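You operate a simulated robot arm through the tools that you are given. There is no shell and no other tool. Be economical: measure what you need, move in short steps, check, and stop when the job is done.

You are at the controls of a simulated two-armed robot. One attempt, no reset.

## Task
Open the red and blue heater valves, set the heater dial to 100 and start its pump.
Fine: both valves open before the switch goes on; the flow lamp must light.

It is judged by the outcome, as a careful person would: the job done as asked, and still so three seconds after it is handed in. It fails if anything else is knocked over, pushed out of place, dropped, spilled or broken.

## Robot
Two 7-joint arms with two-finger grippers on one trunk, on a base that drives. Base frame: it is fixed to the floor where the robot stands at the start and does not move with it; the origin is under the middle of the robot, x ahead of it, y to its left, z up. Lengths are in mm, angles in rad, forces in N, time in s.
The left shoulder is at the start at [146, 216, 1017], the right one opposite. With the tool pointing down near the work surface each hand reaches from about 100 to 820 mm from the robot's upright axis, wherever it stands, measured 20 degrees to its own side. Places, roughly: blue heater valve [700, -300, 500]; heater box [600, -500, 800]; heater dial [700, -500, 700]; heater drain valve [800, -400, 200]; heater switch [600, -400, 700]; heater vent knob [800, -900, 900]; red heater valve [600, -300, 500]; water valve [1100, -600, 800]; yellow heater valve [700, -300, 200]. Payload 3.18 kg a hand.
Tool frame (each hand has its own): the origin (TCP) lies between the finger pads and is the grasp point; the fingertips stand 30 mm ahead of it; z points along the fingers, y is the line along which they close. The gripper opens to 144 mm. The gripper's body begins 103 mm behind the TCP.
Orientation is told as [roll, pitch, yaw] about the base's x, y, z axes, in that order, counted from this pose: with the fingers straight down and closing along the base's y, the tool's x points along the base's -x, its y along +y and its z along -z.

## Interface
- The arms move only by the tool arm_command. It takes "left_moves", "right_moves" or both (then of equal length, played together; a hand with none holds still); each is a list of rows, each a list of 7 numbers: the turn, a rotation vector about the tool's x, y, z in rad, then the shift along the tool's x, y, z in mm, then the closure, from 0 (fully open) to 1 (shut). In form: [[wx, wy, wz, dx, dy, dz, gripper], ...]. A call has 1 to 10 rows; each row is the pose to reach, as a shift and turn from the pose commanded when the call began, along the tool's axes at that moment. Rows are played at 5 a second. More than 50 mm and 0.15 rad between two rows, or a gripper value outside its range, and nothing of the call is played. A pose out of reach is approached as far as the arm can. The call stops where the force on the tool passes 90 N (or 10 N more than at its start, if that is more) or the arm is blocked; 0.2 s more then pass. Each finger halts on what it meets, pressing with about 27 N; the grip force reading is that of the motor and also rises with nothing between the fingers. The clock runs only during rows and for 0.2 s after the last one: add rows that repeat a pose to give the fingers time. The reply holds the time, the measured pose of the TCP, the force on the tool along the base axes, the opening and the grip force, in the units named above and with some noise, with the torque about the TCP (base axes, N m) and any sound that the robot's microphone picked up.
- Cameras (640 x 400 px; columns grow to the right, rows downward): "scene" is now at [262.6, -39.2, 1180.9]; the picture's right is [-0.50, -0.87, 0.00], its down [-0.63, 0.36, -0.69] and it looks along [0.59, -0.34, -0.73] (base axes); focal length 272 px, centre (320, 200). "left" rides on the left gripper at [76, -17, -143] in its tool frame; the picture's right is [0.21, 0.98, 0.00], its down [-0.84, 0.18, -0.51] and it looks along [-0.50, 0.11, 0.86] (tool axes); focal length 218 px, centre (320, 200). "right" rides on the right gripper at [76, 16, -143] in its tool frame; the picture's right is [-0.21, 0.98, 0.00], its down [-0.84, -0.18, -0.51] and it looks along [-0.50, -0.11, 0.86] (tool axes); focal length 218 px, centre (320, 200). There is no depth. A picture from a camera that has moved, and an enlarged one, comes with that camera's place and axes in the base frame and with its lens.
- get_image(camera): a new picture of that camera. The clock stands still meanwhile.
- raise_lower(by): slides the trunk up (or, below 0, down) by that many mm; the arms and the scene camera ride with it, the base frame stays. It gives what a move gives, with no picture.
- base_move(legs): drives the robot by 1 to 6 legs, each [ahead, left, turn to the left] in mm, mm and rad, along the robot's own axes; the way and the turn of a leg run together, so that a leg with both is an arc; at most 1500 mm and 3.142 rad a leg. The arms and the cameras ride along, it lands a little off, and it stops where it bumps. It gives what a move gives.
- aim_head(pan, tilt): turns the head with the scene camera to pan (to the left, within 1.396 rad either way) and tilt (down, from -0.506 to 1.204), counted from straight ahead of the robot. It gives what a move gives.
- close_up(camera, box): a new picture of the part [left, top, right, bottom] of that camera's present view, enlarged. The clock stands still meanwhile.
- sign_off(): hands the job in; it is judged then, once.

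Go step by step. Nothing tells you exact positions but the pictures and the camera data: compare them with the known pose of the tool, close in by small moves and look again before you grip or let go. The budget is 120 turns and 92 pictures, counting those below and the enlarged ones. Unless the task says otherwise, let go and move clear before handing in, and close with one line.

The tools are called by a JSON object that holds its "fn" and its "kwargs". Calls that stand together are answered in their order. arm_command: Moves the arms, as the interface text tells. Its arguments: {"type":"object","properties":{"left_moves":{"type":"array","items":{"type":"array","items":{"type":"number"}}},"right_moves":{"type":"array","items":{"type":"array","items":{"type":"number"}}}},"required":[]} The other tools are called the same way: raise_lower (by) slides the trunk up or down; base_move (legs) drives the base; aim_head (pan, tilt) turns the head that bears the scene camera; get_image (camera) takes a picture; close_up (camera, box) takes an enlarged picture of a part of a camera's view; sign_off () hands the job in.

At the start:

```text
clock: 0.0
left_ee_pos: [416.5, 40.1, 941.8]
left_ee_rot: [-0.002, 0.003, 0.001]
left_ft_force: [-0.1, -0.3, 0.6]
left_moment: [0.01, 0.0, 0.02]
left_gripper_width: 143.9
left_grasp_force: 0.1
right_ee_pos: [401.2, -406.6, 936.7]
right_ee_rot: [-0.001, 0.001, 0.0]
right_ft_force: [-0.2, 0.5, -0.2]
right_moment: [0.03, 0.01, -0.02]
right_gripper_width: 144.4
right_grasp_force: 0.1
trunk travel left (down, up): [-105.0, 264.0]
robot x, y, heading: [2.1, -1.0, -0.003]
head pan, tilt: [-0.525, 0.813]
```

scene: 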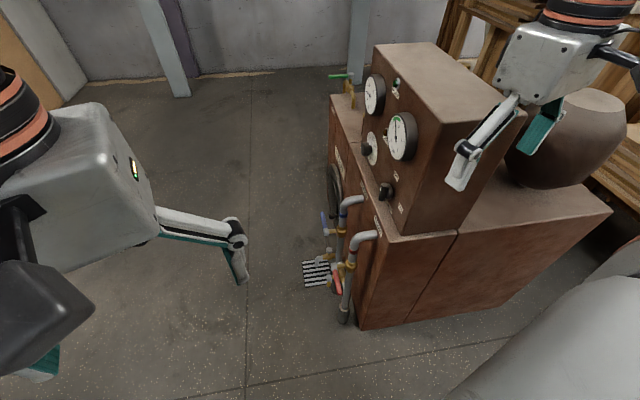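
right: 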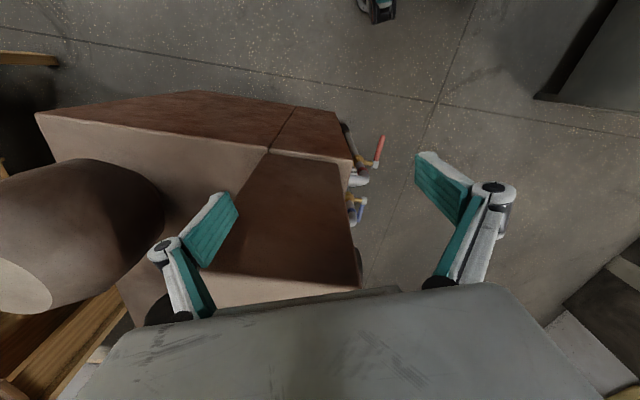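
left: 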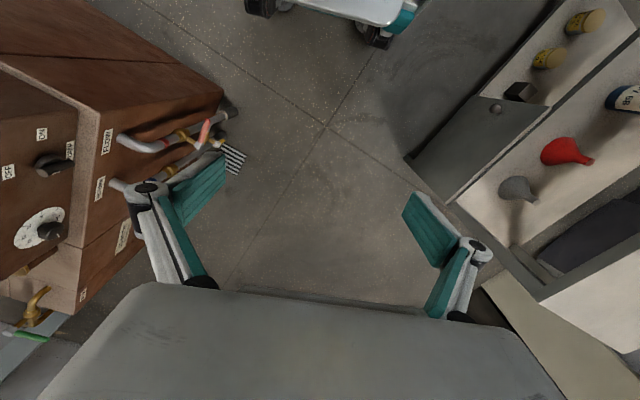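

The heater's panel faces my left (+y), with valves on pipes below. I take close-ups to read labels and geometry.

{"fn": "close_up", "kwargs": {"camera": "scene", "box": [290, 60, 450, 160]}}

{"fn": "close_up", "kwargs": {"camera": "scene", "box": [280, 140, 440, 240]}}

{"fn": "close_up", "kwargs": {"camera": "scene", "box": [280, 190, 440, 330]}}

{"fn": "close_up", "kwargs": {"camera": "left", "box": [0, 80, 260, 340]}}

```text
4.00 times, centred on (370, 110) of scene
camera zoom: at [262.6, -39.2, 1180.9], right [-0.5, -0.87, 0.0], down [-0.63, 0.36, -0.69], along [0.59, -0.34, -0.73], focal length 1088 px, centre (120, 560)
```

zoom: 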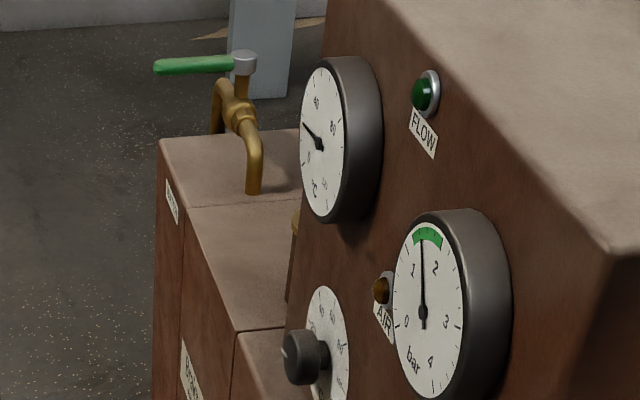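

```text
4.00 times, centred on (360, 190) of scene
camera zoom: at [262.6, -39.2, 1180.9], right [-0.5, -0.87, 0.0], down [-0.63, 0.36, -0.69], along [0.59, -0.34, -0.73], focal length 1088 px, centre (160, 240)
```

zoom: 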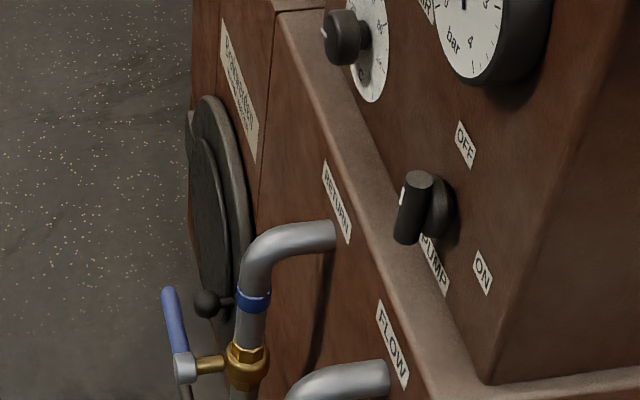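

```text
2.86 times, centred on (360, 260) of scene
camera zoom: at [262.6, -39.2, 1180.9], right [-0.5, -0.87, 0.0], down [-0.63, 0.36, -0.69], along [0.59, -0.34, -0.73], focal length 777 px, centre (206, 29)
```

zoom: 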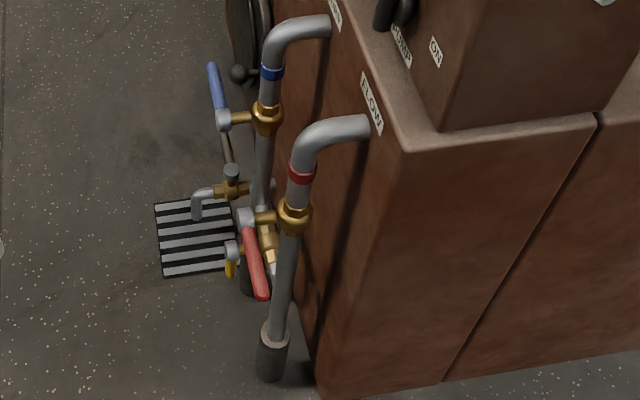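

```text
1.54 times, centred on (130, 210) of left
camera zoom: at [340.2, 23.5, 1083.6], right [-0.21, 0.98, 0.0], down [0.84, 0.18, 0.51], along [0.49, 0.11, -0.86], focal length 336 px, centre (612, 185)
```

zoom: 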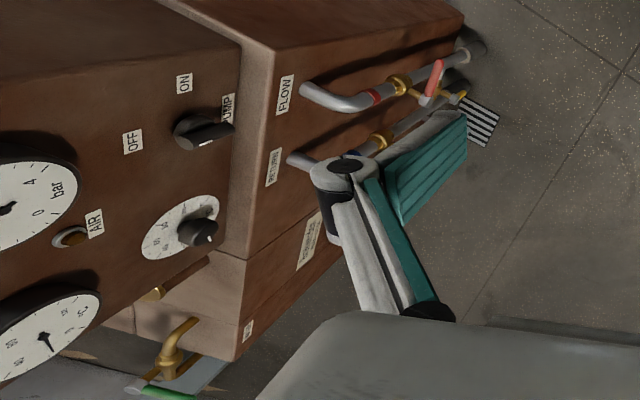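

Panel plane faces +y; levers look horizontal (closed). I look around to the left to see whether I can drive to face the panel.

{"fn": "aim_head", "kwargs": {"pan": 0.4, "tilt": 0.7}}

{"fn": "get_image", "kwargs": {"camera": "scene"}}

{"fn": "aim_head", "kwargs": {"pan": 1.2, "tilt": 0.8}}

{"fn": "get_image", "kwargs": {"camera": "scene"}}

```text
clock: 1.2
left_ee_pos: [415.8, 40.7, 940.0]
left_ee_rot: [-0.001, 0.003, 0.003]
left_ft_force: [0.2, 0.1, 0.4]
left_moment: [-0.03, -0.02, 0.0]
left_gripper_width: 143.8
left_grasp_force: 0.0
right_ee_pos: [401.7, -407.0, 936.1]
right_ee_rot: [-0.001, 0.0, 0.001]
right_ft_force: [-0.1, 0.6, 0.3]
right_moment: [0.02, -0.05, -0.01]
right_gripper_width: 144.0
right_grasp_force: 0.1
trunk travel left (down, up): [-105.0, 264.0]
robot x, y, heading: [0.7, -1.3, 0.0]
head pan, tilt: [0.4, 0.7]
```

```text
84 pictures are left
camera scene: at [271.7, 33.9, 1190.3], right [0.39, -0.92, 0.0], down [-0.59, -0.25, -0.76], along [0.7, 0.3, -0.64], focal length 272 px, centre (320, 200)
```

scene: 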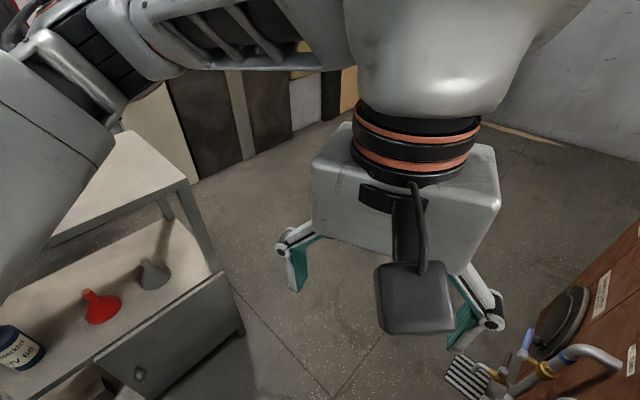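

```text
clock: 2.4
left_ee_pos: [417.7, 39.4, 940.3]
left_ee_rot: [0.0, 0.002, 0.002]
left_ft_force: [-0.1, 0.7, -0.2]
left_moment: [-0.01, -0.01, 0.0]
left_gripper_width: 143.9
left_grasp_force: 0.0
right_ee_pos: [400.8, -406.4, 935.1]
right_ee_rot: [0.0, 0.0, 0.0]
right_ft_force: [0.6, -0.3, 0.3]
right_moment: [0.0, 0.02, -0.01]
right_gripper_width: 144.0
right_grasp_force: 0.0
trunk travel left (down, up): [-105.0, 264.0]
robot x, y, heading: [0.3, 2.6, 0.003]
head pan, tilt: [1.201, 0.799]
```

```text
83 pictures are left
camera scene: at [222.6, 76.1, 1182.1], right [0.93, -0.36, 0.0], down [-0.26, -0.67, -0.7], along [0.25, 0.65, -0.72], focal length 272 px, centre (320, 200)
```

scene: 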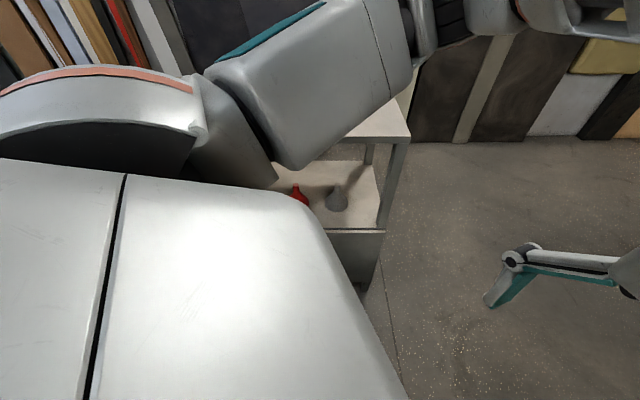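

The heater front is turned about -0.38 rad, with its normal roughly (0.37, 0.93), so I'll drive round to face it. First I raise the trunk and tuck in the right hand.

{"fn": "raise_lower", "kwargs": {"by": 260}}

{"fn": "arm_command", "kwargs": {"right_moves": [[0, 0, 0, 15, 40, 0, 0.5], [0, 0, 0, 30, 80, 0, 0.5], [0, 0, 0, 45, 120, 0, 0.5], [0, 0, 0, 60, 160, 0, 0.5], [0, 0, 0, 75, 195, 0, 0.5]], "left_moves": [[0, 0, 0, 15, 20, 0, 0.5], [0, 0, 0, 30, 40, 0, 0.5], [0, 0, 0, 45, 60, 0, 0.5], [0, 0, 0, 60, 80, 0, 0.5], [0, 0, 0, 80, 100, 0, 0.5]]}}

{"fn": "aim_head", "kwargs": {"pan": 0, "tilt": 0.6}}

{"fn": "get_image", "kwargs": {"camera": "scene"}}

```text
clock: 5.0
left_ee_pos: [417.5, 40.3, 1201.2]
left_ee_rot: [0.0, 0.003, 0.001]
left_ft_force: [0.0, -0.3, -0.7]
left_moment: [-0.02, 0.01, -0.05]
left_gripper_width: 144.0
left_grasp_force: 0.1
right_ee_pos: [400.8, -405.7, 1195.8]
right_ee_rot: [0.001, -0.001, -0.001]
right_ft_force: [0.2, -0.2, 0.8]
right_moment: [0.01, 0.0, 0.0]
right_gripper_width: 144.3
right_grasp_force: 0.1
trunk travel left (down, up): [-365.0, 4.0]
robot x, y, heading: [3.6, 1.5, -0.001]
head pan, tilt: [1.201, 0.799]
```

```text
clock: 6.2
left_ee_pos: [335.8, 141.8, 1200.8]
left_ee_rot: [-0.003, 0.0, 0.004]
left_ft_force: [0.3, 1.3, 0.1]
left_moment: [-0.05, 0.0, -0.01]
left_gripper_width: 72.3
left_grasp_force: 0.0
right_ee_pos: [325.3, -210.3, 1196.6]
right_ee_rot: [-0.002, 0.001, 0.0]
right_ft_force: [-0.2, 1.5, 0.1]
right_moment: [-0.06, -0.02, 0.0]
right_gripper_width: 71.8
right_grasp_force: 0.1
trunk travel left (down, up): [-365.0, 4.0]
robot x, y, heading: [1.5, 0.9, 0.003]
head pan, tilt: [1.201, 0.799]
```

```text
clock: 7.6
left_ee_pos: [336.6, 139.6, 1201.2]
left_ee_rot: [-0.001, 0.004, 0.002]
left_ft_force: [0.1, -0.2, 0.4]
left_moment: [-0.01, 0.01, 0.04]
left_gripper_width: 72.1
left_grasp_force: 0.1
right_ee_pos: [326.5, -213.0, 1196.6]
right_ee_rot: [-0.001, 0.001, 0.001]
right_ft_force: [-0.3, 0.0, -1.5]
right_moment: [0.0, 0.0, 0.01]
right_gripper_width: 72.0
right_grasp_force: 0.1
trunk travel left (down, up): [-365.0, 4.0]
robot x, y, heading: [-0.2, 3.0, -0.001]
head pan, tilt: [0.0, 0.6]
```

```text
82 pictures are left
camera scene: at [129.9, 1.1, 1476.7], right [0.0, -1.0, 0.0], down [-0.56, 0.0, -0.83], along [0.83, 0.0, -0.56], focal length 272 px, centre (320, 200)
```

scene: 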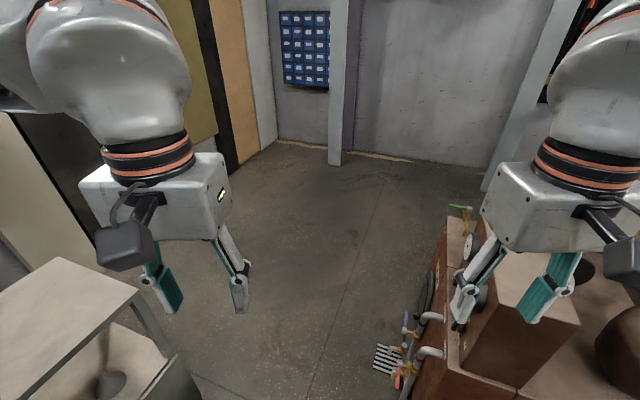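

The lane ahead is clear. I drive down its middle (y ≈ 70), then shift left once past the bench.

{"fn": "base_move", "kwargs": {"legs": [[0, 70, 0], [930, 0, 0], [0, 90, 0]]}}

{"fn": "base_move", "kwargs": {"legs": [[0, 0, -1.0], [0, 0, -0.95]]}}

{"fn": "aim_head", "kwargs": {"pan": -0.1, "tilt": 0.9}}

{"fn": "get_image", "kwargs": {"camera": "scene"}}

```text
clock: 14.5
left_ee_pos: [1276.0, 302.7, 1200.2]
left_ee_rot: [-0.002, 0.001, 0.009]
left_ft_force: [1.0, -0.1, -0.7]
left_moment: [-0.04, 0.02, -0.01]
left_gripper_width: 72.1
left_grasp_force: 0.0
right_ee_pos: [1270.0, -48.8, 1195.0]
right_ee_rot: [0.0, 0.0, 0.006]
right_ft_force: [-0.2, 0.3, 0.2]
right_moment: [-0.01, 0.01, 0.01]
right_gripper_width: 71.8
right_grasp_force: 0.0
trunk travel left (down, up): [-365.0, 4.0]
robot x, y, heading: [941.9, 160.0, 0.002]
head pan, tilt: [0.0, 0.6]
```

```text
clock: 19.9
left_ee_pos: [945.3, -202.4, 1200.0]
left_ee_rot: [-0.002, 0.002, -1.946]
left_ft_force: [0.1, 0.7, 0.5]
left_moment: [0.01, -0.02, -0.01]
left_gripper_width: 71.9
left_grasp_force: 0.1
right_ee_pos: [624.1, -63.2, 1196.7]
right_ee_rot: [0.002, -0.001, -1.952]
right_ft_force: [1.1, -0.3, -0.4]
right_moment: [0.0, -0.02, 0.01]
right_gripper_width: 71.8
right_grasp_force: 0.0
trunk travel left (down, up): [-365.0, 4.0]
robot x, y, heading: [939.4, 159.6, -1.953]
head pan, tilt: [0.0, 0.6]
```

```text
clock: 20.7
left_ee_pos: [945.2, -203.9, 1200.7]
left_ee_rot: [-0.003, 0.002, -1.947]
left_ft_force: [0.2, 0.1, -0.3]
left_moment: [0.01, 0.03, -0.01]
left_gripper_width: 71.9
left_grasp_force: 0.1
right_ee_pos: [623.0, -63.8, 1195.1]
right_ee_rot: [0.0, 0.001, -1.951]
right_ft_force: [0.3, 0.6, 0.4]
right_moment: [0.0, -0.02, 0.04]
right_gripper_width: 71.9
right_grasp_force: 0.1
trunk travel left (down, up): [-365.0, 4.0]
robot x, y, heading: [942.8, 159.2, -1.952]
head pan, tilt: [-0.099, 0.901]
```

```text
81 pictures are left
camera scene: at [892.5, 57.6, 1452.0], right [-0.89, 0.46, 0.0], down [0.36, 0.7, -0.62], along [-0.29, -0.55, -0.78], focal length 272 px, centre (320, 200)
```

scene: 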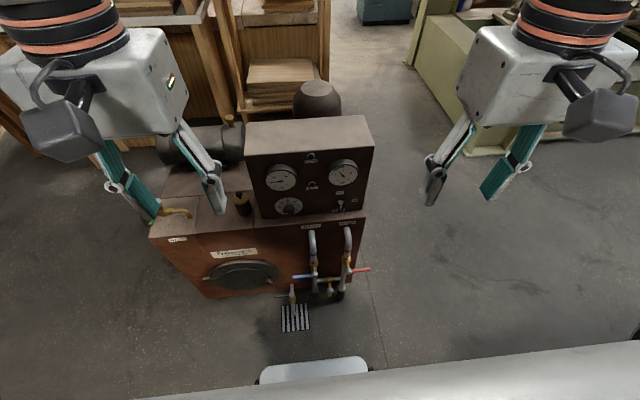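

Now I face the panel squarely. I lower the trunk to work height and look at the controls.

{"fn": "raise_lower", "kwargs": {"by": -340}}

{"fn": "aim_head", "kwargs": {"pan": -0.15, "tilt": 0.75}}

{"fn": "get_image", "kwargs": {"camera": "scene"}}

{"fn": "close_up", "kwargs": {"camera": "scene", "box": [230, 100, 390, 200]}}

{"fn": "close_up", "kwargs": {"camera": "scene", "box": [270, 200, 430, 300]}}

```text
clock: 23.3
left_ee_pos: [941.8, -209.5, 891.7]
left_ee_rot: [-0.014, 0.042, -1.919]
left_ft_force: [-0.6, -0.1, 4.5]
left_moment: [0.29, -0.18, 0.05]
left_gripper_width: 72.4
left_grasp_force: 0.0
right_ee_pos: [615.7, -82.7, 822.9]
right_ee_rot: [0.002, 0.321, -1.95]
right_ft_force: [-0.3, 0.8, 0.2]
right_moment: [-0.05, 0.0, 0.0]
right_gripper_width: 71.9
right_grasp_force: 0.1
trunk travel left (down, up): [-60.0, 309.0]
robot x, y, heading: [941.1, 158.9, -1.951]
head pan, tilt: [-0.099, 0.901]
stopped: the force on the tool passed its limit at 157 N (the readings are from after the stop); the commanded pose is now the measured one
```

```text
clock: 24.0
left_ee_pos: [941.9, -209.2, 893.8]
left_ee_rot: [-0.014, 0.04, -1.92]
left_ft_force: [-1.4, -2.0, 1.3]
left_moment: [0.39, -0.31, 0.14]
left_gripper_width: 72.2
left_grasp_force: 0.1
right_ee_pos: [616.4, -80.4, 824.2]
right_ee_rot: [0.0, 0.319, -1.951]
right_ft_force: [-1.2, 0.0, 0.2]
right_moment: [0.01, 0.0, -0.02]
right_gripper_width: 72.4
right_grasp_force: 0.0
trunk travel left (down, up): [-60.0, 309.0]
robot x, y, heading: [942.0, 160.7, -1.95]
head pan, tilt: [-0.15, 0.75]
```

```text
80 pictures are left
camera scene: at [811.2, -132.7, 1126.7], right [-0.86, 0.51, 0.0], down [0.34, 0.59, -0.73], along [-0.37, -0.63, -0.68], focal length 272 px, centre (320, 200)
```

scene: 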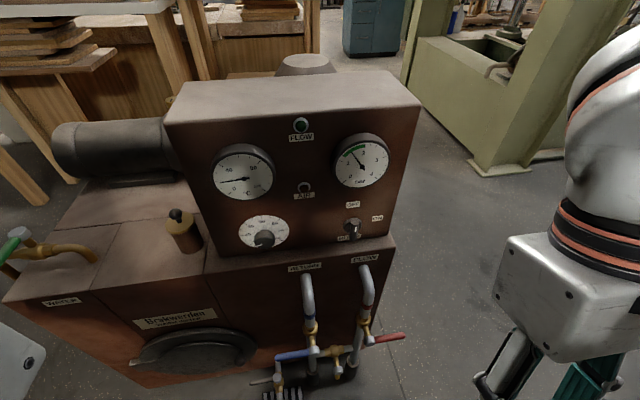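

```text
4.00 times, centred on (310, 150) of scene
camera zoom: at [811.2, -132.7, 1126.7], right [-0.86, 0.51, 0.0], down [0.34, 0.59, -0.73], along [-0.37, -0.63, -0.68], focal length 1088 px, centre (360, 400)
```

zoom: 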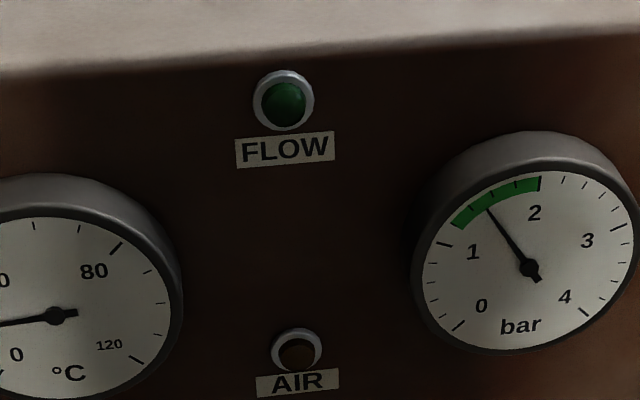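

```text
4.00 times, centred on (350, 250) of scene
camera zoom: at [811.2, -132.7, 1126.7], right [-0.86, 0.51, 0.0], down [0.34, 0.59, -0.73], along [-0.37, -0.63, -0.68], focal length 1088 px, centre (200, 0)
```

zoom: 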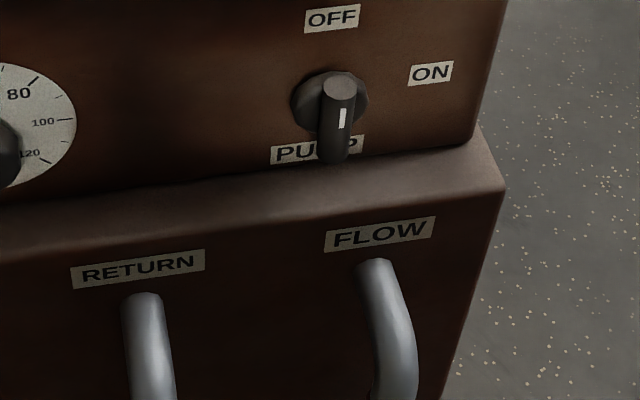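

The lowering stopped on a force spike, so I check both wrist cameras for contacts before moving again.

{"fn": "get_image", "kwargs": {"camera": "left"}}

{"fn": "get_image", "kwargs": {"camera": "right"}}

{"fn": "aim_head", "kwargs": {"pan": 0.7, "tilt": 0.8}}

{"fn": "get_image", "kwargs": {"camera": "scene"}}

```text
77 pictures are left
camera left: at [952.1, -139.3, 1038.6], right [0.99, -0.14, -0.01], down [-0.12, -0.87, 0.47], along [-0.07, -0.47, -0.88], focal length 218 px, centre (320, 200)
```

left: 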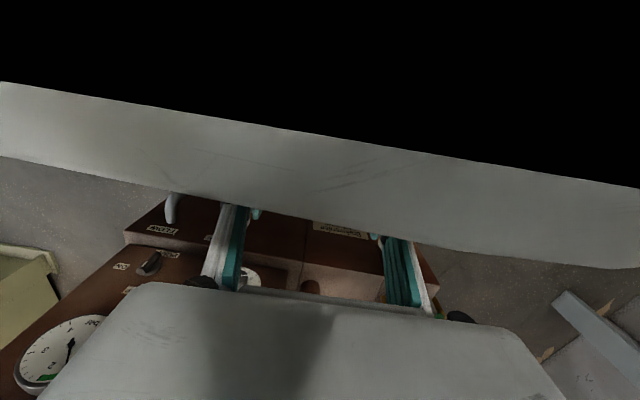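

```text
76 pictures are left
camera right: at [640.4, -61.1, 982.6], right [0.83, -0.55, -0.07], down [-0.52, -0.82, 0.22], along [-0.17, -0.15, -0.97], focal length 218 px, centre (320, 200)
```

right: 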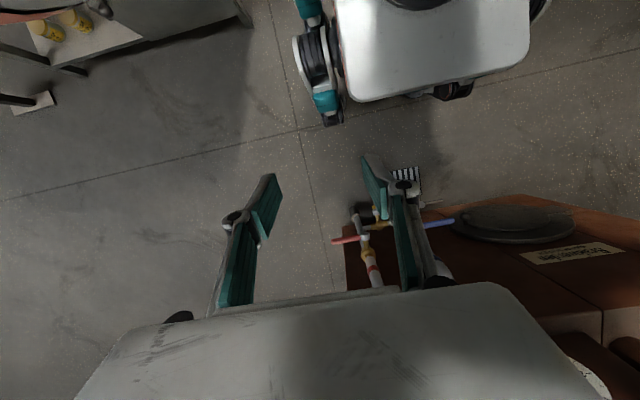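

```text
clock: 25.2
left_ee_pos: [942.5, -209.3, 893.0]
left_ee_rot: [-0.015, 0.037, -1.92]
left_ft_force: [8.1, -10.9, 29.6]
left_moment: [4.03, 0.52, -0.89]
left_gripper_width: 72.2
left_grasp_force: 0.0
right_ee_pos: [616.5, -81.9, 823.2]
right_ee_rot: [-0.001, 0.321, -1.951]
right_ft_force: [0.6, -0.6, -0.1]
right_moment: [0.03, 0.0, 0.0]
right_gripper_width: 71.9
right_grasp_force: 0.1
trunk travel left (down, up): [-60.0, 309.0]
robot x, y, heading: [941.0, 163.1, -1.954]
head pan, tilt: [0.7, 0.799]
```

```text
75 pictures are left
camera scene: at [813.8, -133.6, 1126.1], right [-0.88, 0.48, 0.0], down [0.33, 0.6, -0.73], along [-0.35, -0.64, -0.69], focal length 272 px, centre (320, 200)
```

scene: 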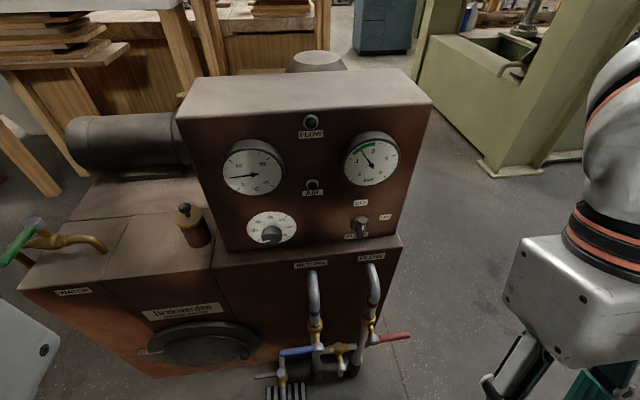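

The left gripper is pressed against my own head, not on anything in the room. I turn the head back and move the left hand out sideways.

{"fn": "aim_head", "kwargs": {"pan": -0.15, "tilt": 0.75}}

{"fn": "arm_command", "kwargs": {"left_moves": [[0, 0, 0, 0, 30, 0, 0.5], [0, 0, 0, 0, 60, 0, 0.5], [0, 0, 0, 0, 95, 0, 0.5], [0, 0, 0, 0, 130, 0, 0.5], [0, 0, 0, 0, 170, 0, 0.5], [0, 0, 0, 0, 210, 0, 0.5], [0, 0, 0, 0, 250, 0, 0.5]]}}

{"fn": "get_image", "kwargs": {"camera": "left"}}

{"fn": "get_image", "kwargs": {"camera": "scene"}}

```text
clock: 26.4
left_ee_pos: [941.4, -208.6, 892.7]
left_ee_rot: [-0.015, 0.039, -1.92]
left_ft_force: [-0.9, -1.5, 2.0]
left_moment: [0.15, -0.14, 0.07]
left_gripper_width: 72.1
left_grasp_force: 0.0
right_ee_pos: [616.9, -82.1, 823.8]
right_ee_rot: [-0.001, 0.322, -1.951]
right_ft_force: [0.0, -1.2, -0.8]
right_moment: [0.03, 0.01, -0.01]
right_gripper_width: 72.2
right_grasp_force: 0.0
trunk travel left (down, up): [-60.0, 309.0]
robot x, y, heading: [941.3, 163.9, -1.949]
head pan, tilt: [-0.15, 0.75]
```

```text
clock: 28.0
left_ee_pos: [1166.8, -306.0, 900.6]
left_ee_rot: [-0.014, 0.041, -1.919]
left_ft_force: [-0.5, -0.4, -0.5]
left_moment: [-0.02, 0.01, 0.02]
left_gripper_width: 72.2
left_grasp_force: 0.1
left hand out of reach, approached as far as the arm can: row 2, 3, 4, 5, 6, 7
right_ee_pos: [615.8, -81.1, 824.3]
right_ee_rot: [-0.001, 0.32, -1.952]
right_ft_force: [-0.5, -0.7, 0.4]
right_moment: [0.0, -0.02, 0.0]
right_gripper_width: 72.2
right_grasp_force: 0.0
trunk travel left (down, up): [-60.0, 309.0]
robot x, y, heading: [936.4, 161.2, -1.956]
head pan, tilt: [-0.15, 0.75]
```

```text
74 pictures are left
camera left: at [1176.8, -235.0, 1045.8], right [0.99, -0.14, -0.01], down [-0.12, -0.87, 0.47], along [-0.07, -0.47, -0.88], focal length 218 px, centre (320, 200)
```

left: 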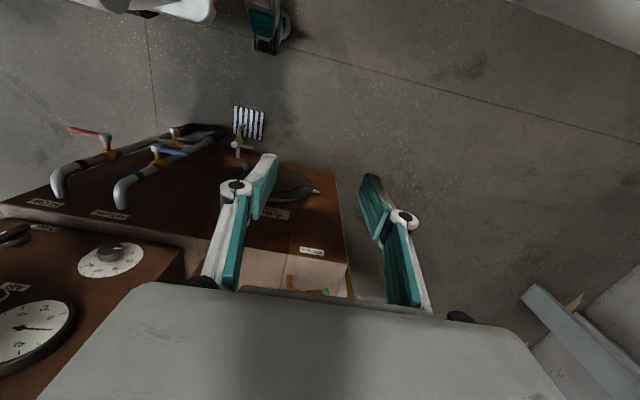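

```text
73 pictures are left
camera scene: at [810.9, -132.6, 1126.8], right [-0.86, 0.51, 0.0], down [0.34, 0.59, -0.73], along [-0.37, -0.63, -0.68], focal length 272 px, centre (320, 200)
```

scene: 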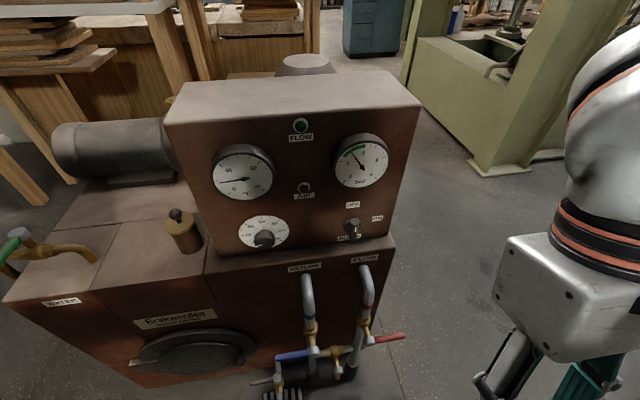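

The left hand is clear and parked. Now I close in on the valves from both cameras to triangulate.

{"fn": "close_up", "kwargs": {"camera": "scene", "box": [260, 280, 420, 400]}}

{"fn": "close_up", "kwargs": {"camera": "right", "box": [310, 150, 470, 300]}}

{"fn": "close_up", "kwargs": {"camera": "left", "box": [40, 90, 280, 240]}}

```text
3.33 times, centred on (340, 340) of scene
camera zoom: at [810.9, -132.6, 1126.8], right [-0.86, 0.51, 0.0], down [0.34, 0.59, -0.73], along [-0.37, -0.63, -0.68], focal length 907 px, centre (253, -267)
```

zoom: 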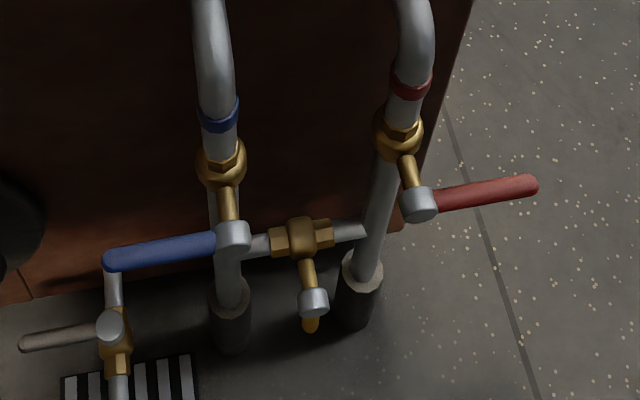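

```text
2.67 times, centred on (390, 225) of right
camera zoom: at [640.2, -61.0, 982.6], right [0.83, -0.55, -0.07], down [-0.52, -0.82, 0.22], along [-0.17, -0.15, -0.97], focal length 582 px, centre (133, 133)
```

zoom: 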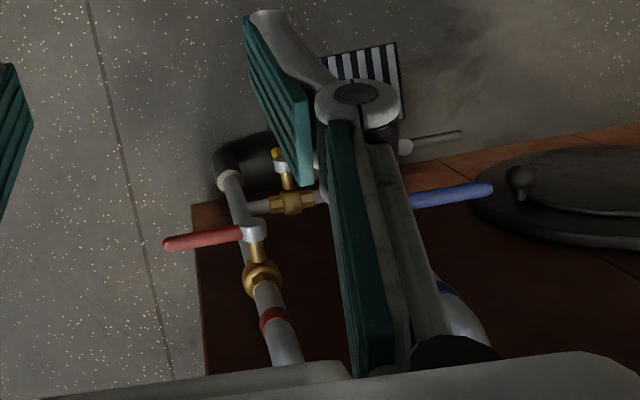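

```text
2.67 times, centred on (160, 165) of left
camera zoom: at [1176.8, -235.0, 1045.8], right [0.99, -0.14, -0.01], down [-0.12, -0.87, 0.47], along [-0.07, -0.47, -0.88], focal length 582 px, centre (747, 293)
```

zoom: 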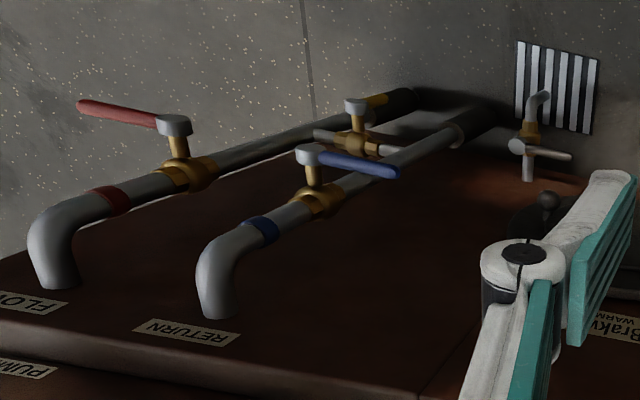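

Levers both horizontal (closed): red hub ≈(589,-279,458) pointing right, blue hub ≈(710,-328,458) pointing left. I turn the right hand to point at the panel, moving ahead and down as it turns, with the fingers shut as a pusher.

{"fn": "arm_command", "kwargs": {"right_moves": [[0, -0.145, 0, -12, 0, 14, 1], [0, -0.29, 0, -24, 0, 28, 1], [0, -0.435, 0, -37, 0, 41, 1], [0, -0.58, 0, -49, 0, 55, 1], [0, -0.725, 0, -61, 0, 69, 1], [0, -0.87, 0, -73, 0, 83, 1], [0, -1.015, 0, -85, 0, 97, 1], [0, -1.16, 0, -98, 0, 110, 1], [0, -1.305, 0, -110, 0, 124, 1], [0, -1.45, 0, -122, 0, 138, 1]]}}

{"fn": "get_image", "kwargs": {"camera": "scene"}}

```text
clock: 30.2
left_ee_pos: [1167.5, -304.5, 900.2]
left_ee_rot: [-0.014, 0.04, -1.92]
left_ft_force: [0.2, 0.5, -0.1]
left_moment: [0.0, -0.03, -0.04]
left_gripper_width: 71.8
left_grasp_force: 0.1
right_ee_pos: [520.0, -362.6, 823.1]
right_ee_rot: [-0.005, -0.957, -1.952]
right_ft_force: [0.0, -0.2, 0.1]
right_moment: [-0.02, -0.03, 0.05]
right_gripper_width: 0.0
right_grasp_force: 26.7
right hand out of reach, approached as far as the arm can: row 1, 2, 3, 4, 5, 6, 7, 8, 9, 10
trunk travel left (down, up): [-60.0, 309.0]
robot x, y, heading: [941.2, 164.2, -1.954]
head pan, tilt: [-0.15, 0.75]
```

```text
69 pictures are left
camera scene: at [811.1, -132.7, 1126.8], right [-0.86, 0.51, 0.0], down [0.34, 0.59, -0.73], along [-0.37, -0.63, -0.68], focal length 272 px, centre (320, 200)
```

scene: 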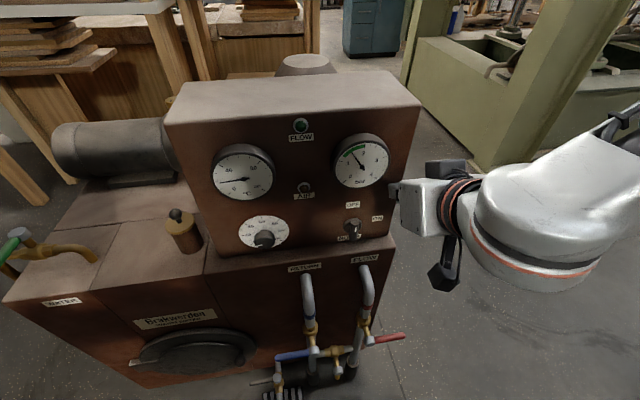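

The hand is too near the body for that pose, so it slid outward. I back the base off about 180 mm and sidestep left a little, which gives the arm room.

{"fn": "base_move", "kwargs": {"legs": [[-180, 0, 0], [0, 80, 0]]}}

{"fn": "arm_command", "kwargs": {"right_moves": [[0, -0.14, 0, 0, 0, -10, 1], [0, -0.28, 0, 0, 0, -20, 1], [0, -0.42, 0, 0, 0, -30, 1], [0, -0.56, 0, 0, 0, -40, 1], [0, -0.61, 0, 0, 0, -40, 1]]}}

{"fn": "get_image", "kwargs": {"camera": "scene"}}

```text
clock: 32.6
left_ee_pos: [1307.9, -170.5, 899.7]
left_ee_rot: [-0.014, 0.04, -1.921]
left_ft_force: [-0.5, -0.4, 0.6]
left_moment: [0.02, 0.01, 0.0]
left_gripper_width: 72.0
left_grasp_force: 0.0
right_ee_pos: [660.5, -224.1, 823.6]
right_ee_rot: [-0.005, -0.955, -1.953]
right_ft_force: [0.5, -0.7, -0.2]
right_moment: [0.01, 0.03, -0.02]
right_gripper_width: 0.0
right_grasp_force: 26.9
trunk travel left (down, up): [-60.0, 309.0]
robot x, y, heading: [1087.6, 295.6, -1.949]
head pan, tilt: [-0.15, 0.75]
```

```text
clock: 33.9
left_ee_pos: [1307.0, -168.7, 900.6]
left_ee_rot: [-0.015, 0.04, -1.922]
left_ft_force: [0.1, -0.7, -0.4]
left_moment: [0.03, -0.06, 0.0]
left_gripper_width: 72.0
left_grasp_force: 0.1
right_ee_pos: [650.9, -235.6, 1059.0]
right_ee_rot: [-0.029, -1.442, -1.935]
right_ft_force: [-0.6, 0.2, 0.1]
right_moment: [0.01, 0.0, -0.03]
right_gripper_width: 0.0
right_grasp_force: 27.0
right hand out of reach, approached as far as the arm can: row 1, 2, 3, 4, 5
trunk travel left (down, up): [-60.0, 309.0]
robot x, y, heading: [1084.3, 299.9, -1.955]
head pan, tilt: [-0.15, 0.75]
```

```text
68 pictures are left
camera scene: at [952.3, 4.4, 1126.9], right [-0.86, 0.51, 0.0], down [0.35, 0.59, -0.73], along [-0.37, -0.63, -0.68], focal length 272 px, centre (320, 200)
```

scene: 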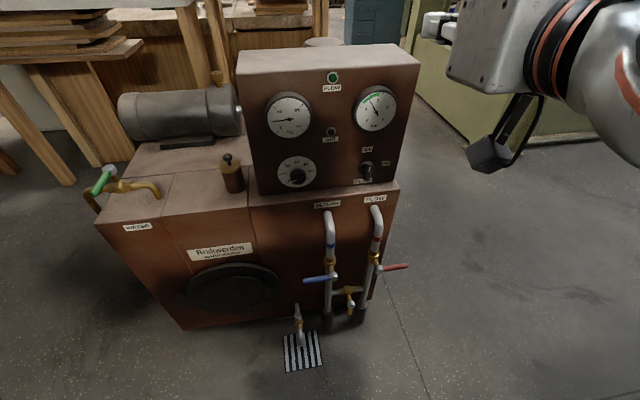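

The hand now points ahead but rose to z≈1059. I test lowering it from here while keeping its orientation.

{"fn": "arm_command", "kwargs": {"right_moves": [[0, 0, 0, 40, 0, 0, 1], [0, 0, 0, 80, 0, 0, 1], [0, 0, 0, 120, 0, 0, 1], [0, 0, 0, 160, 0, 0, 1], [0, 0, 0, 200, 0, 0, 1]]}}

```text
clock: 35.0
left_ee_pos: [1307.4, -170.0, 900.2]
left_ee_rot: [-0.014, 0.04, -1.921]
left_ft_force: [-0.2, 0.1, -0.1]
left_moment: [0.01, 0.02, -0.01]
left_gripper_width: 71.9
left_grasp_force: 0.1
right_ee_pos: [650.6, -235.5, 1058.4]
right_ee_rot: [-0.028, -1.44, -1.936]
right_ft_force: [-1.1, 0.3, 0.1]
right_moment: [0.03, 0.0, 0.02]
right_gripper_width: 0.0
right_grasp_force: 27.1
right hand out of reach, approached as far as the arm can: row 1, 2, 3, 4, 5
trunk travel left (down, up): [-60.0, 309.0]
robot x, y, heading: [1086.0, 295.3, -1.95]
head pan, tilt: [-0.15, 0.75]
```

Stuck against a joint limit in this configuration. I go back to tool-down first, then approach with a moderate tilt from a well-bent elbow.

{"fn": "arm_command", "kwargs": {"right_moves": [[0, 0.14, 0, 0, 0, -8, 1], [0, 0.28, 0, 0, 0, -16, 1], [0, 0.42, 0, 0, 0, -24, 1], [0, 0.56, 0, 0, 0, -32, 1], [0, 0.7, 0, 0, 0, -40, 1], [0, 0.84, 0, 0, 0, -48, 1], [0, 0.98, 0, 0, 0, -56, 1], [0, 1.12, 0, 0, 0, -64, 1], [0, 1.26, 0, 0, 0, -72, 1], [0, 1.4, 0, 0, 0, -80, 1]]}}

{"fn": "get_image", "kwargs": {"camera": "scene"}}

```text
clock: 37.2
left_ee_pos: [1304.8, -170.0, 898.7]
left_ee_rot: [-0.014, 0.043, -1.921]
left_ft_force: [-1.0, -1.0, -0.3]
left_moment: [0.04, -0.01, 0.0]
left_gripper_width: 72.0
left_grasp_force: 0.1
right_ee_pos: [679.4, -163.3, 1071.7]
right_ee_rot: [-0.002, -0.037, -1.963]
right_ft_force: [-0.4, 0.5, 0.4]
right_moment: [0.04, -0.05, -0.03]
right_gripper_width: 0.1
right_grasp_force: 27.0
trunk travel left (down, up): [-60.0, 309.0]
robot x, y, heading: [1083.1, 301.7, -1.953]
head pan, tilt: [-0.15, 0.75]
```

```text
67 pictures are left
camera scene: at [951.4, 2.7, 1125.9], right [-0.86, 0.51, 0.0], down [0.35, 0.59, -0.73], along [-0.37, -0.63, -0.68], focal length 272 px, centre (320, 200)
```

scene: 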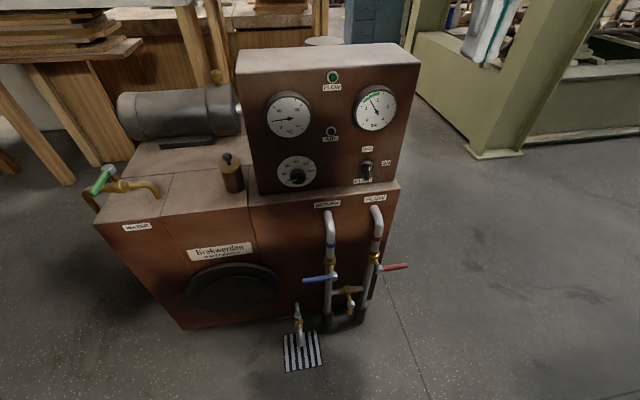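

Tool is down and in front of the panel. I lower it straight down, clear of the panel.

{"fn": "arm_command", "kwargs": {"right_moves": [[0, 0, 0, 0, 0, 45, 1], [0, 0, 0, 0, 0, 90, 1], [0, 0, 0, 0, 0, 135, 1], [0, 0, 0, 0, 0, 180, 1], [0, 0, 0, 0, 0, 225, 1], [0, 0, 0, 0, 0, 270, 1], [0, 0, 0, 0, 0, 315, 1], [0, 0, 0, 0, 0, 360, 1], [0, 0, 0, 0, 0, 400, 1], [0, 0, 0, 0, 0, 440, 1]]}}

{"fn": "arm_command", "kwargs": {"right_moves": [[0, -0.14, 0, 0, 0, 0, 1], [0, -0.28, 0, 0, 0, 0, 1], [0, -0.42, 0, 0, 0, 0, 1], [0, -0.56, 0, 0, 0, 0, 1], [0, -0.7, 0, 0, 0, 0, 1]]}}

```text
clock: 39.5
left_ee_pos: [1305.9, -170.0, 899.6]
left_ee_rot: [-0.014, 0.043, -1.92]
left_ft_force: [0.3, -0.9, 0.2]
left_moment: [0.03, -0.02, 0.03]
left_gripper_width: 72.2
left_grasp_force: 0.0
right_ee_pos: [671.1, -179.6, 631.7]
right_ee_rot: [-0.003, -0.04, -1.966]
right_ft_force: [0.2, 0.1, -0.6]
right_moment: [0.04, 0.01, -0.01]
right_gripper_width: 0.0
right_grasp_force: 26.9
trunk travel left (down, up): [-60.0, 309.0]
robot x, y, heading: [1076.6, 296.8, -1.952]
head pan, tilt: [-0.15, 0.75]
```

```text
clock: 40.6
left_ee_pos: [1306.5, -169.8, 899.6]
left_ee_rot: [-0.015, 0.042, -1.922]
left_ft_force: [0.3, 0.0, -0.3]
left_moment: [0.01, -0.04, -0.03]
left_gripper_width: 72.0
left_grasp_force: 0.1
right_ee_pos: [669.4, -183.2, 640.2]
right_ee_rot: [-0.003, -0.596, -1.962]
right_ft_force: [-0.2, -1.4, -0.2]
right_moment: [0.0, 0.01, 0.0]
right_gripper_width: 0.0
right_grasp_force: 26.9
right hand out of reach, approached as far as the arm can: row 4, 5
trunk travel left (down, up): [-60.0, 309.0]
robot x, y, heading: [1084.3, 299.4, -1.954]
head pan, tilt: [-0.15, 0.75]
```

Tilt is limited to about -0.6 here. I try rolling the hand about its axis so that the wrist bends the other way.

{"fn": "arm_command", "kwargs": {"right_moves": [[0, 0, 0.14, 0, 0, 0, 1], [0, 0, 0.28, 0, 0, 0, 1], [0, 0, 0.42, 0, 0, 0, 1], [0, 0, 0.56, 0, 0, 0, 1], [0, 0, 0.7, 0, 0, 0, 1], [0, 0, 0.84, 0, 0, 0, 1], [0, 0, 0.98, 0, 0, 0, 1], [0, 0, 1.12, 0, 0, 0, 1], [0, 0, 1.26, 0, 0, 0, 1], [0, 0, 1.4, 0, 0, 0, 1]]}}

{"fn": "arm_command", "kwargs": {"right_moves": [[0, 0, 0.14, 0, 0, 0, 1], [0, 0, 0.28, 0, 0, 0, 1], [0, 0, 0.42, 0, 0, 0, 1], [0, 0, 0.56, 0, 0, 0, 1], [0, 0, 0.7, 0, 0, 0, 1], [0, 0, 0.84, 0, 0, 0, 1], [0, 0, 0.98, 0, 0, 0, 1], [0, 0, 1.12, 0, 0, 0, 1], [0, 0, 1.26, 0, 0, 0, 1], [0, 0, 1.4, 0, 0, 0, 1]]}}

{"fn": "get_image", "kwargs": {"camera": "scene"}}

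```text
clock: 42.9
left_ee_pos: [1306.1, -170.3, 900.7]
left_ee_rot: [-0.013, 0.04, -1.921]
left_ft_force: [0.5, 0.0, 0.1]
left_moment: [-0.01, 0.02, 0.0]
left_gripper_width: 71.9
left_grasp_force: 0.1
right_ee_pos: [670.1, -183.8, 639.0]
right_ee_rot: [0.586, -0.098, 2.889]
right_ft_force: [-0.5, 0.1, 0.1]
right_moment: [0.03, 0.05, 0.0]
right_gripper_width: 0.0
right_grasp_force: 26.7
trunk travel left (down, up): [-60.0, 309.0]
robot x, y, heading: [1080.8, 300.6, -1.955]
head pan, tilt: [-0.15, 0.75]
```

```text
clock: 45.0
left_ee_pos: [1307.8, -169.0, 900.3]
left_ee_rot: [-0.013, 0.04, -1.921]
left_ft_force: [0.3, -0.1, 0.2]
left_moment: [-0.01, -0.02, -0.01]
left_gripper_width: 72.1
left_grasp_force: 0.0
right_ee_pos: [671.1, -183.1, 639.5]
right_ee_rot: [0.225, 0.553, 1.581]
right_ft_force: [0.4, 0.8, 0.4]
right_moment: [0.0, 0.01, 0.0]
right_gripper_width: 0.0
right_grasp_force: 27.3
trunk travel left (down, up): [-60.0, 309.0]
robot x, y, heading: [1080.3, 299.1, -1.95]
head pan, tilt: [-0.15, 0.75]
```

```text
66 pictures are left
camera scene: at [952.3, 4.1, 1126.8], right [-0.86, 0.51, 0.0], down [0.35, 0.59, -0.73], along [-0.37, -0.63, -0.68], focal length 272 px, centre (320, 200)
```

scene: 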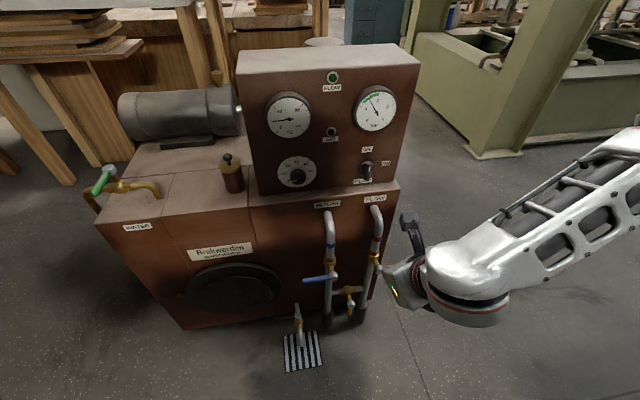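

The roll worked fully. I finish the half-turn, then tilt the hand up towards horizontal (now +wy).

{"fn": "arm_command", "kwargs": {"right_moves": [[0, 0, 0.12, 0, 0, 0, 1], [0, 0, 0.24, 0, 0, 0, 1], [0, 0, 0.342, 0, 0, 0, 1]]}}

{"fn": "arm_command", "kwargs": {"right_moves": [[0, 0.14, 0, 0, 0, 0, 1], [0, 0.28, 0, 0, 0, 0, 1], [0, 0.42, 0, 0, 0, 0, 1], [0, 0.56, 0, 0, 0, 0, 1], [0, 0.7, 0, 0, 0, 0, 1], [0, 0.84, 0, 0, 0, 0, 1], [0, 0.97, 0, 0, 0, 0, 1]]}}

{"fn": "get_image", "kwargs": {"camera": "scene"}}

{"fn": "get_image", "kwargs": {"camera": "right"}}

```text
clock: 45.9
left_ee_pos: [1306.8, -169.4, 899.3]
left_ee_rot: [-0.013, 0.04, -1.92]
left_ft_force: [-0.2, 1.2, -1.1]
left_moment: [0.0, -0.02, 0.02]
left_gripper_width: 72.0
left_grasp_force: 0.1
right_ee_pos: [669.2, -182.5, 639.3]
right_ee_rot: [0.005, 0.593, 1.176]
right_ft_force: [0.4, -0.7, 0.5]
right_moment: [0.0, 0.02, 0.03]
right_gripper_width: 0.0
right_grasp_force: 26.9
trunk travel left (down, up): [-60.0, 309.0]
robot x, y, heading: [1082.8, 296.4, -1.958]
head pan, tilt: [-0.15, 0.75]
```

```text
clock: 47.5
left_ee_pos: [1307.7, -170.4, 899.8]
left_ee_rot: [-0.013, 0.041, -1.921]
left_ft_force: [0.3, -0.4, -0.5]
left_moment: [0.01, 0.03, 0.02]
left_gripper_width: 71.9
left_grasp_force: 0.0
right_ee_pos: [669.8, -183.8, 639.4]
right_ee_rot: [0.004, 0.593, 1.18]
right_ft_force: [-0.2, -0.7, 0.4]
right_moment: [-0.01, 0.02, 0.04]
right_gripper_width: 0.0
right_grasp_force: 27.6
right hand out of reach, approached as far as the arm can: row 1, 2, 3, 4, 5, 6, 7
trunk travel left (down, up): [-60.0, 309.0]
robot x, y, heading: [1085.0, 299.1, -1.953]
head pan, tilt: [-0.15, 0.75]
```

```text
65 pictures are left
camera scene: at [952.3, 4.1, 1126.8], right [-0.86, 0.51, 0.0], down [0.35, 0.59, -0.73], along [-0.37, -0.63, -0.68], focal length 272 px, centre (320, 200)
```

scene: 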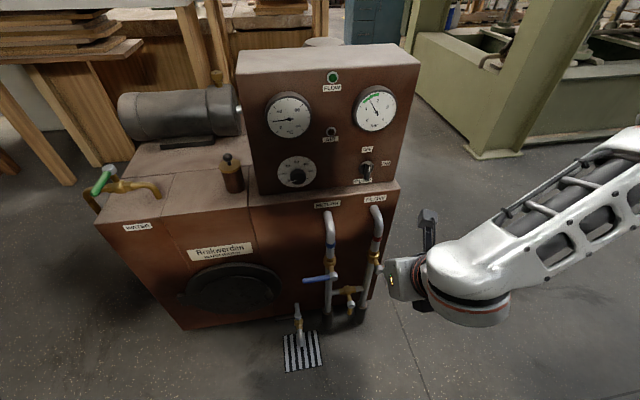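

```text
64 pictures are left
camera right: at [660.1, -161.0, 800.1], right [-0.84, 0.54, -0.11], down [0.54, 0.84, -0.05], along [0.07, -0.1, -0.99], focal length 218 px, centre (320, 200)
```

right: 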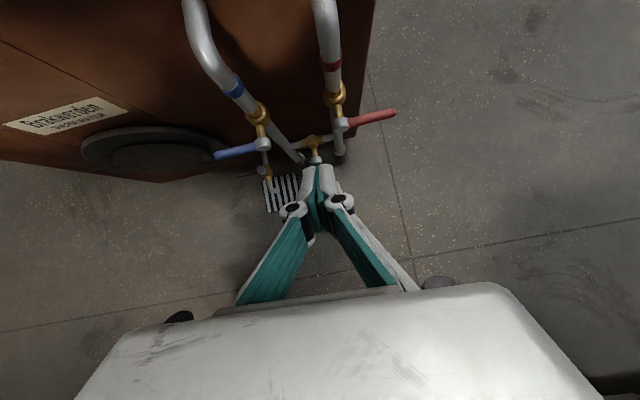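

The limit comes from the hand being too near the body. I back the base another 100 mm, then push the hand out while tilting it up.

{"fn": "base_move", "kwargs": {"legs": [[-100, 0, 0]]}}

{"fn": "arm_command", "kwargs": {"right_moves": [[0, 0, 0, 15, 0, 10, 1], [0, 0, 0, 31, 0, 21, 1], [0, 0, 0, 46, 0, 31, 1], [0, 0, 0, 62, 0, 42, 1], [0, 0, 0, 77, 0, 52, 1], [0, 0, 0, 93, 0, 63, 1], [0, 0, 0, 108, 0, 73, 1]]}}

{"fn": "arm_command", "kwargs": {"right_moves": [[0, 0.14, 0, 0, 0, 0, 1], [0, 0.28, 0, 0, 0, 0, 1], [0, 0.42, 0, 0, 0, 0, 1], [0, 0.56, 0, 0, 0, 0, 1], [0, 0.7, 0, 0, 0, 0, 1], [0, 0.84, 0, 0, 0, 0, 1], [0, 0.97, 0, 0, 0, 0, 1]]}}

{"fn": "get_image", "kwargs": {"camera": "scene"}}

```text
clock: 48.6
left_ee_pos: [1342.3, -79.2, 900.3]
left_ee_rot: [-0.015, 0.041, -1.926]
left_ft_force: [0.0, -0.3, -0.3]
left_moment: [-0.03, 0.0, -0.01]
left_gripper_width: 71.9
left_grasp_force: 0.1
right_ee_pos: [704.8, -89.3, 640.9]
right_ee_rot: [0.005, 0.594, 1.176]
right_ft_force: [-0.2, 0.3, 0.4]
right_moment: [0.0, 0.02, 0.03]
right_gripper_width: 0.0
right_grasp_force: 27.0
trunk travel left (down, up): [-60.0, 309.0]
robot x, y, heading: [1118.4, 392.8, -1.958]
head pan, tilt: [-0.15, 0.75]
```

```text
clock: 50.2
left_ee_pos: [1341.6, -79.6, 900.6]
left_ee_rot: [-0.015, 0.041, -1.926]
left_ft_force: [-0.1, 1.3, 0.3]
left_moment: [0.01, 0.04, -0.02]
left_gripper_width: 72.0
left_grasp_force: 0.0
right_ee_pos: [654.9, -212.1, 639.2]
right_ee_rot: [0.005, 0.592, 1.176]
right_ft_force: [0.0, -0.7, -0.2]
right_moment: [-0.01, -0.01, 0.01]
right_gripper_width: 0.0
right_grasp_force: 27.1
trunk travel left (down, up): [-60.0, 309.0]
robot x, y, heading: [1121.7, 386.4, -1.957]
head pan, tilt: [-0.15, 0.75]
```

```text
clock: 51.8
left_ee_pos: [1343.2, -80.0, 901.6]
left_ee_rot: [-0.015, 0.041, -1.925]
left_ft_force: [-0.6, 0.0, -0.2]
left_moment: [0.01, 0.0, -0.04]
left_gripper_width: 71.7
left_grasp_force: 0.1
right_ee_pos: [655.2, -212.0, 640.8]
right_ee_rot: [0.003, 0.727, 1.179]
right_ft_force: [0.2, 0.0, 0.4]
right_moment: [0.0, 0.01, 0.0]
right_gripper_width: 0.0
right_grasp_force: 27.2
right hand out of reach, approached as far as the arm can: row 2, 3, 4, 5, 6, 7
trunk travel left (down, up): [-60.0, 309.0]
robot x, y, heading: [1125.0, 388.0, -1.958]
head pan, tilt: [-0.15, 0.75]
```

```text
63 pictures are left
camera scene: at [988.2, 95.1, 1126.8], right [-0.86, 0.51, 0.0], down [0.35, 0.59, -0.73], along [-0.37, -0.63, -0.68], focal length 272 px, centre (320, 200)
```

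scene: 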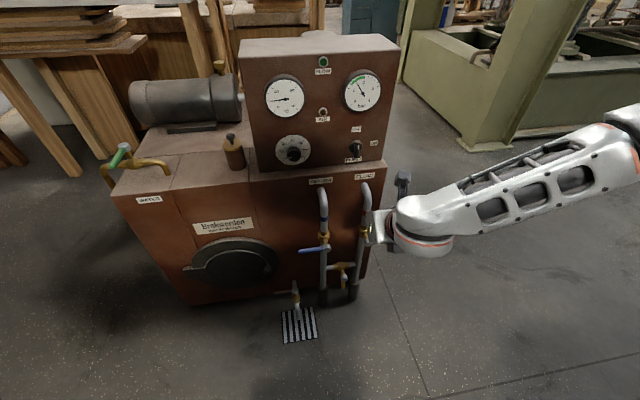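

The hand reaches a 42° tilt here, which is enough to push the levers; I'll do the knobs from further back. I move the closed fingertips to above the free end of the red lever.

{"fn": "arm_command", "kwargs": {"right_moves": [[0, 0, 0, 0, 32, 0, 1], [0, 0, 0, 0, 64, 0, 1], [0, 0, 0, 0, 96, 0, 1], [0, -0.07, 0, -20, 96, 23, 1], [0, -0.14, 0, -41, 96, 46, 1], [0, -0.227, 0, -61, 96, 70, 1], [0, -0.227, 0, -82, 96, 93, 1]]}}

{"fn": "get_image", "kwargs": {"camera": "scene"}}

{"fn": "get_image", "kwargs": {"camera": "right"}}

```text
clock: 53.4
left_ee_pos: [1341.9, -80.3, 899.9]
left_ee_rot: [-0.015, 0.043, -1.925]
left_ft_force: [-0.3, -0.5, 0.9]
left_moment: [0.01, 0.0, -0.02]
left_gripper_width: 72.2
left_grasp_force: 0.0
right_ee_pos: [565.6, -174.6, 515.5]
right_ee_rot: [0.003, 0.499, 1.176]
right_ft_force: [-0.3, -0.6, 0.0]
right_moment: [0.03, -0.02, 0.02]
right_gripper_width: 0.0
right_grasp_force: 27.2
right hand out of reach, approached as far as the arm can: row 2, 3
trunk travel left (down, up): [-60.0, 309.0]
robot x, y, heading: [1118.1, 389.6, -1.958]
head pan, tilt: [-0.15, 0.75]
```

```text
62 pictures are left
camera scene: at [987.8, 94.6, 1126.4], right [-0.86, 0.51, 0.0], down [0.35, 0.59, -0.73], along [-0.37, -0.63, -0.68], focal length 272 px, centre (320, 200)
```

scene: 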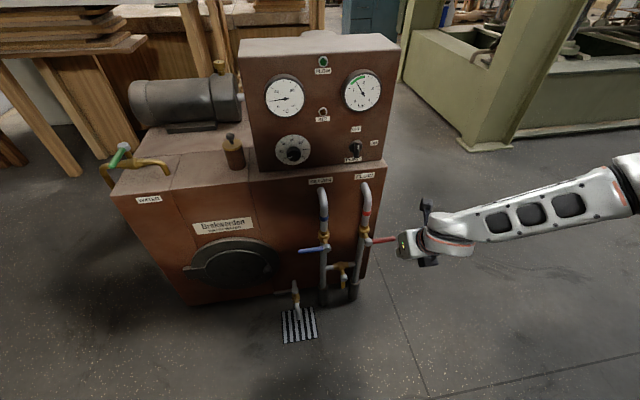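

```text
61 pictures are left
camera right: at [549.3, -166.7, 677.0], right [-0.83, 0.55, -0.1], down [0.54, 0.84, 0.04], along [0.1, -0.02, -0.99], focal length 218 px, centre (320, 200)
```

right: 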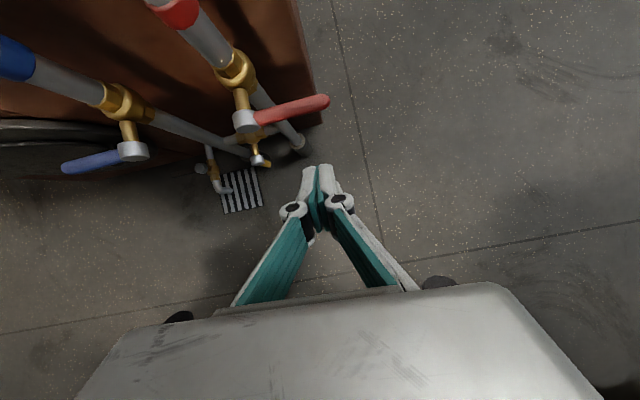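

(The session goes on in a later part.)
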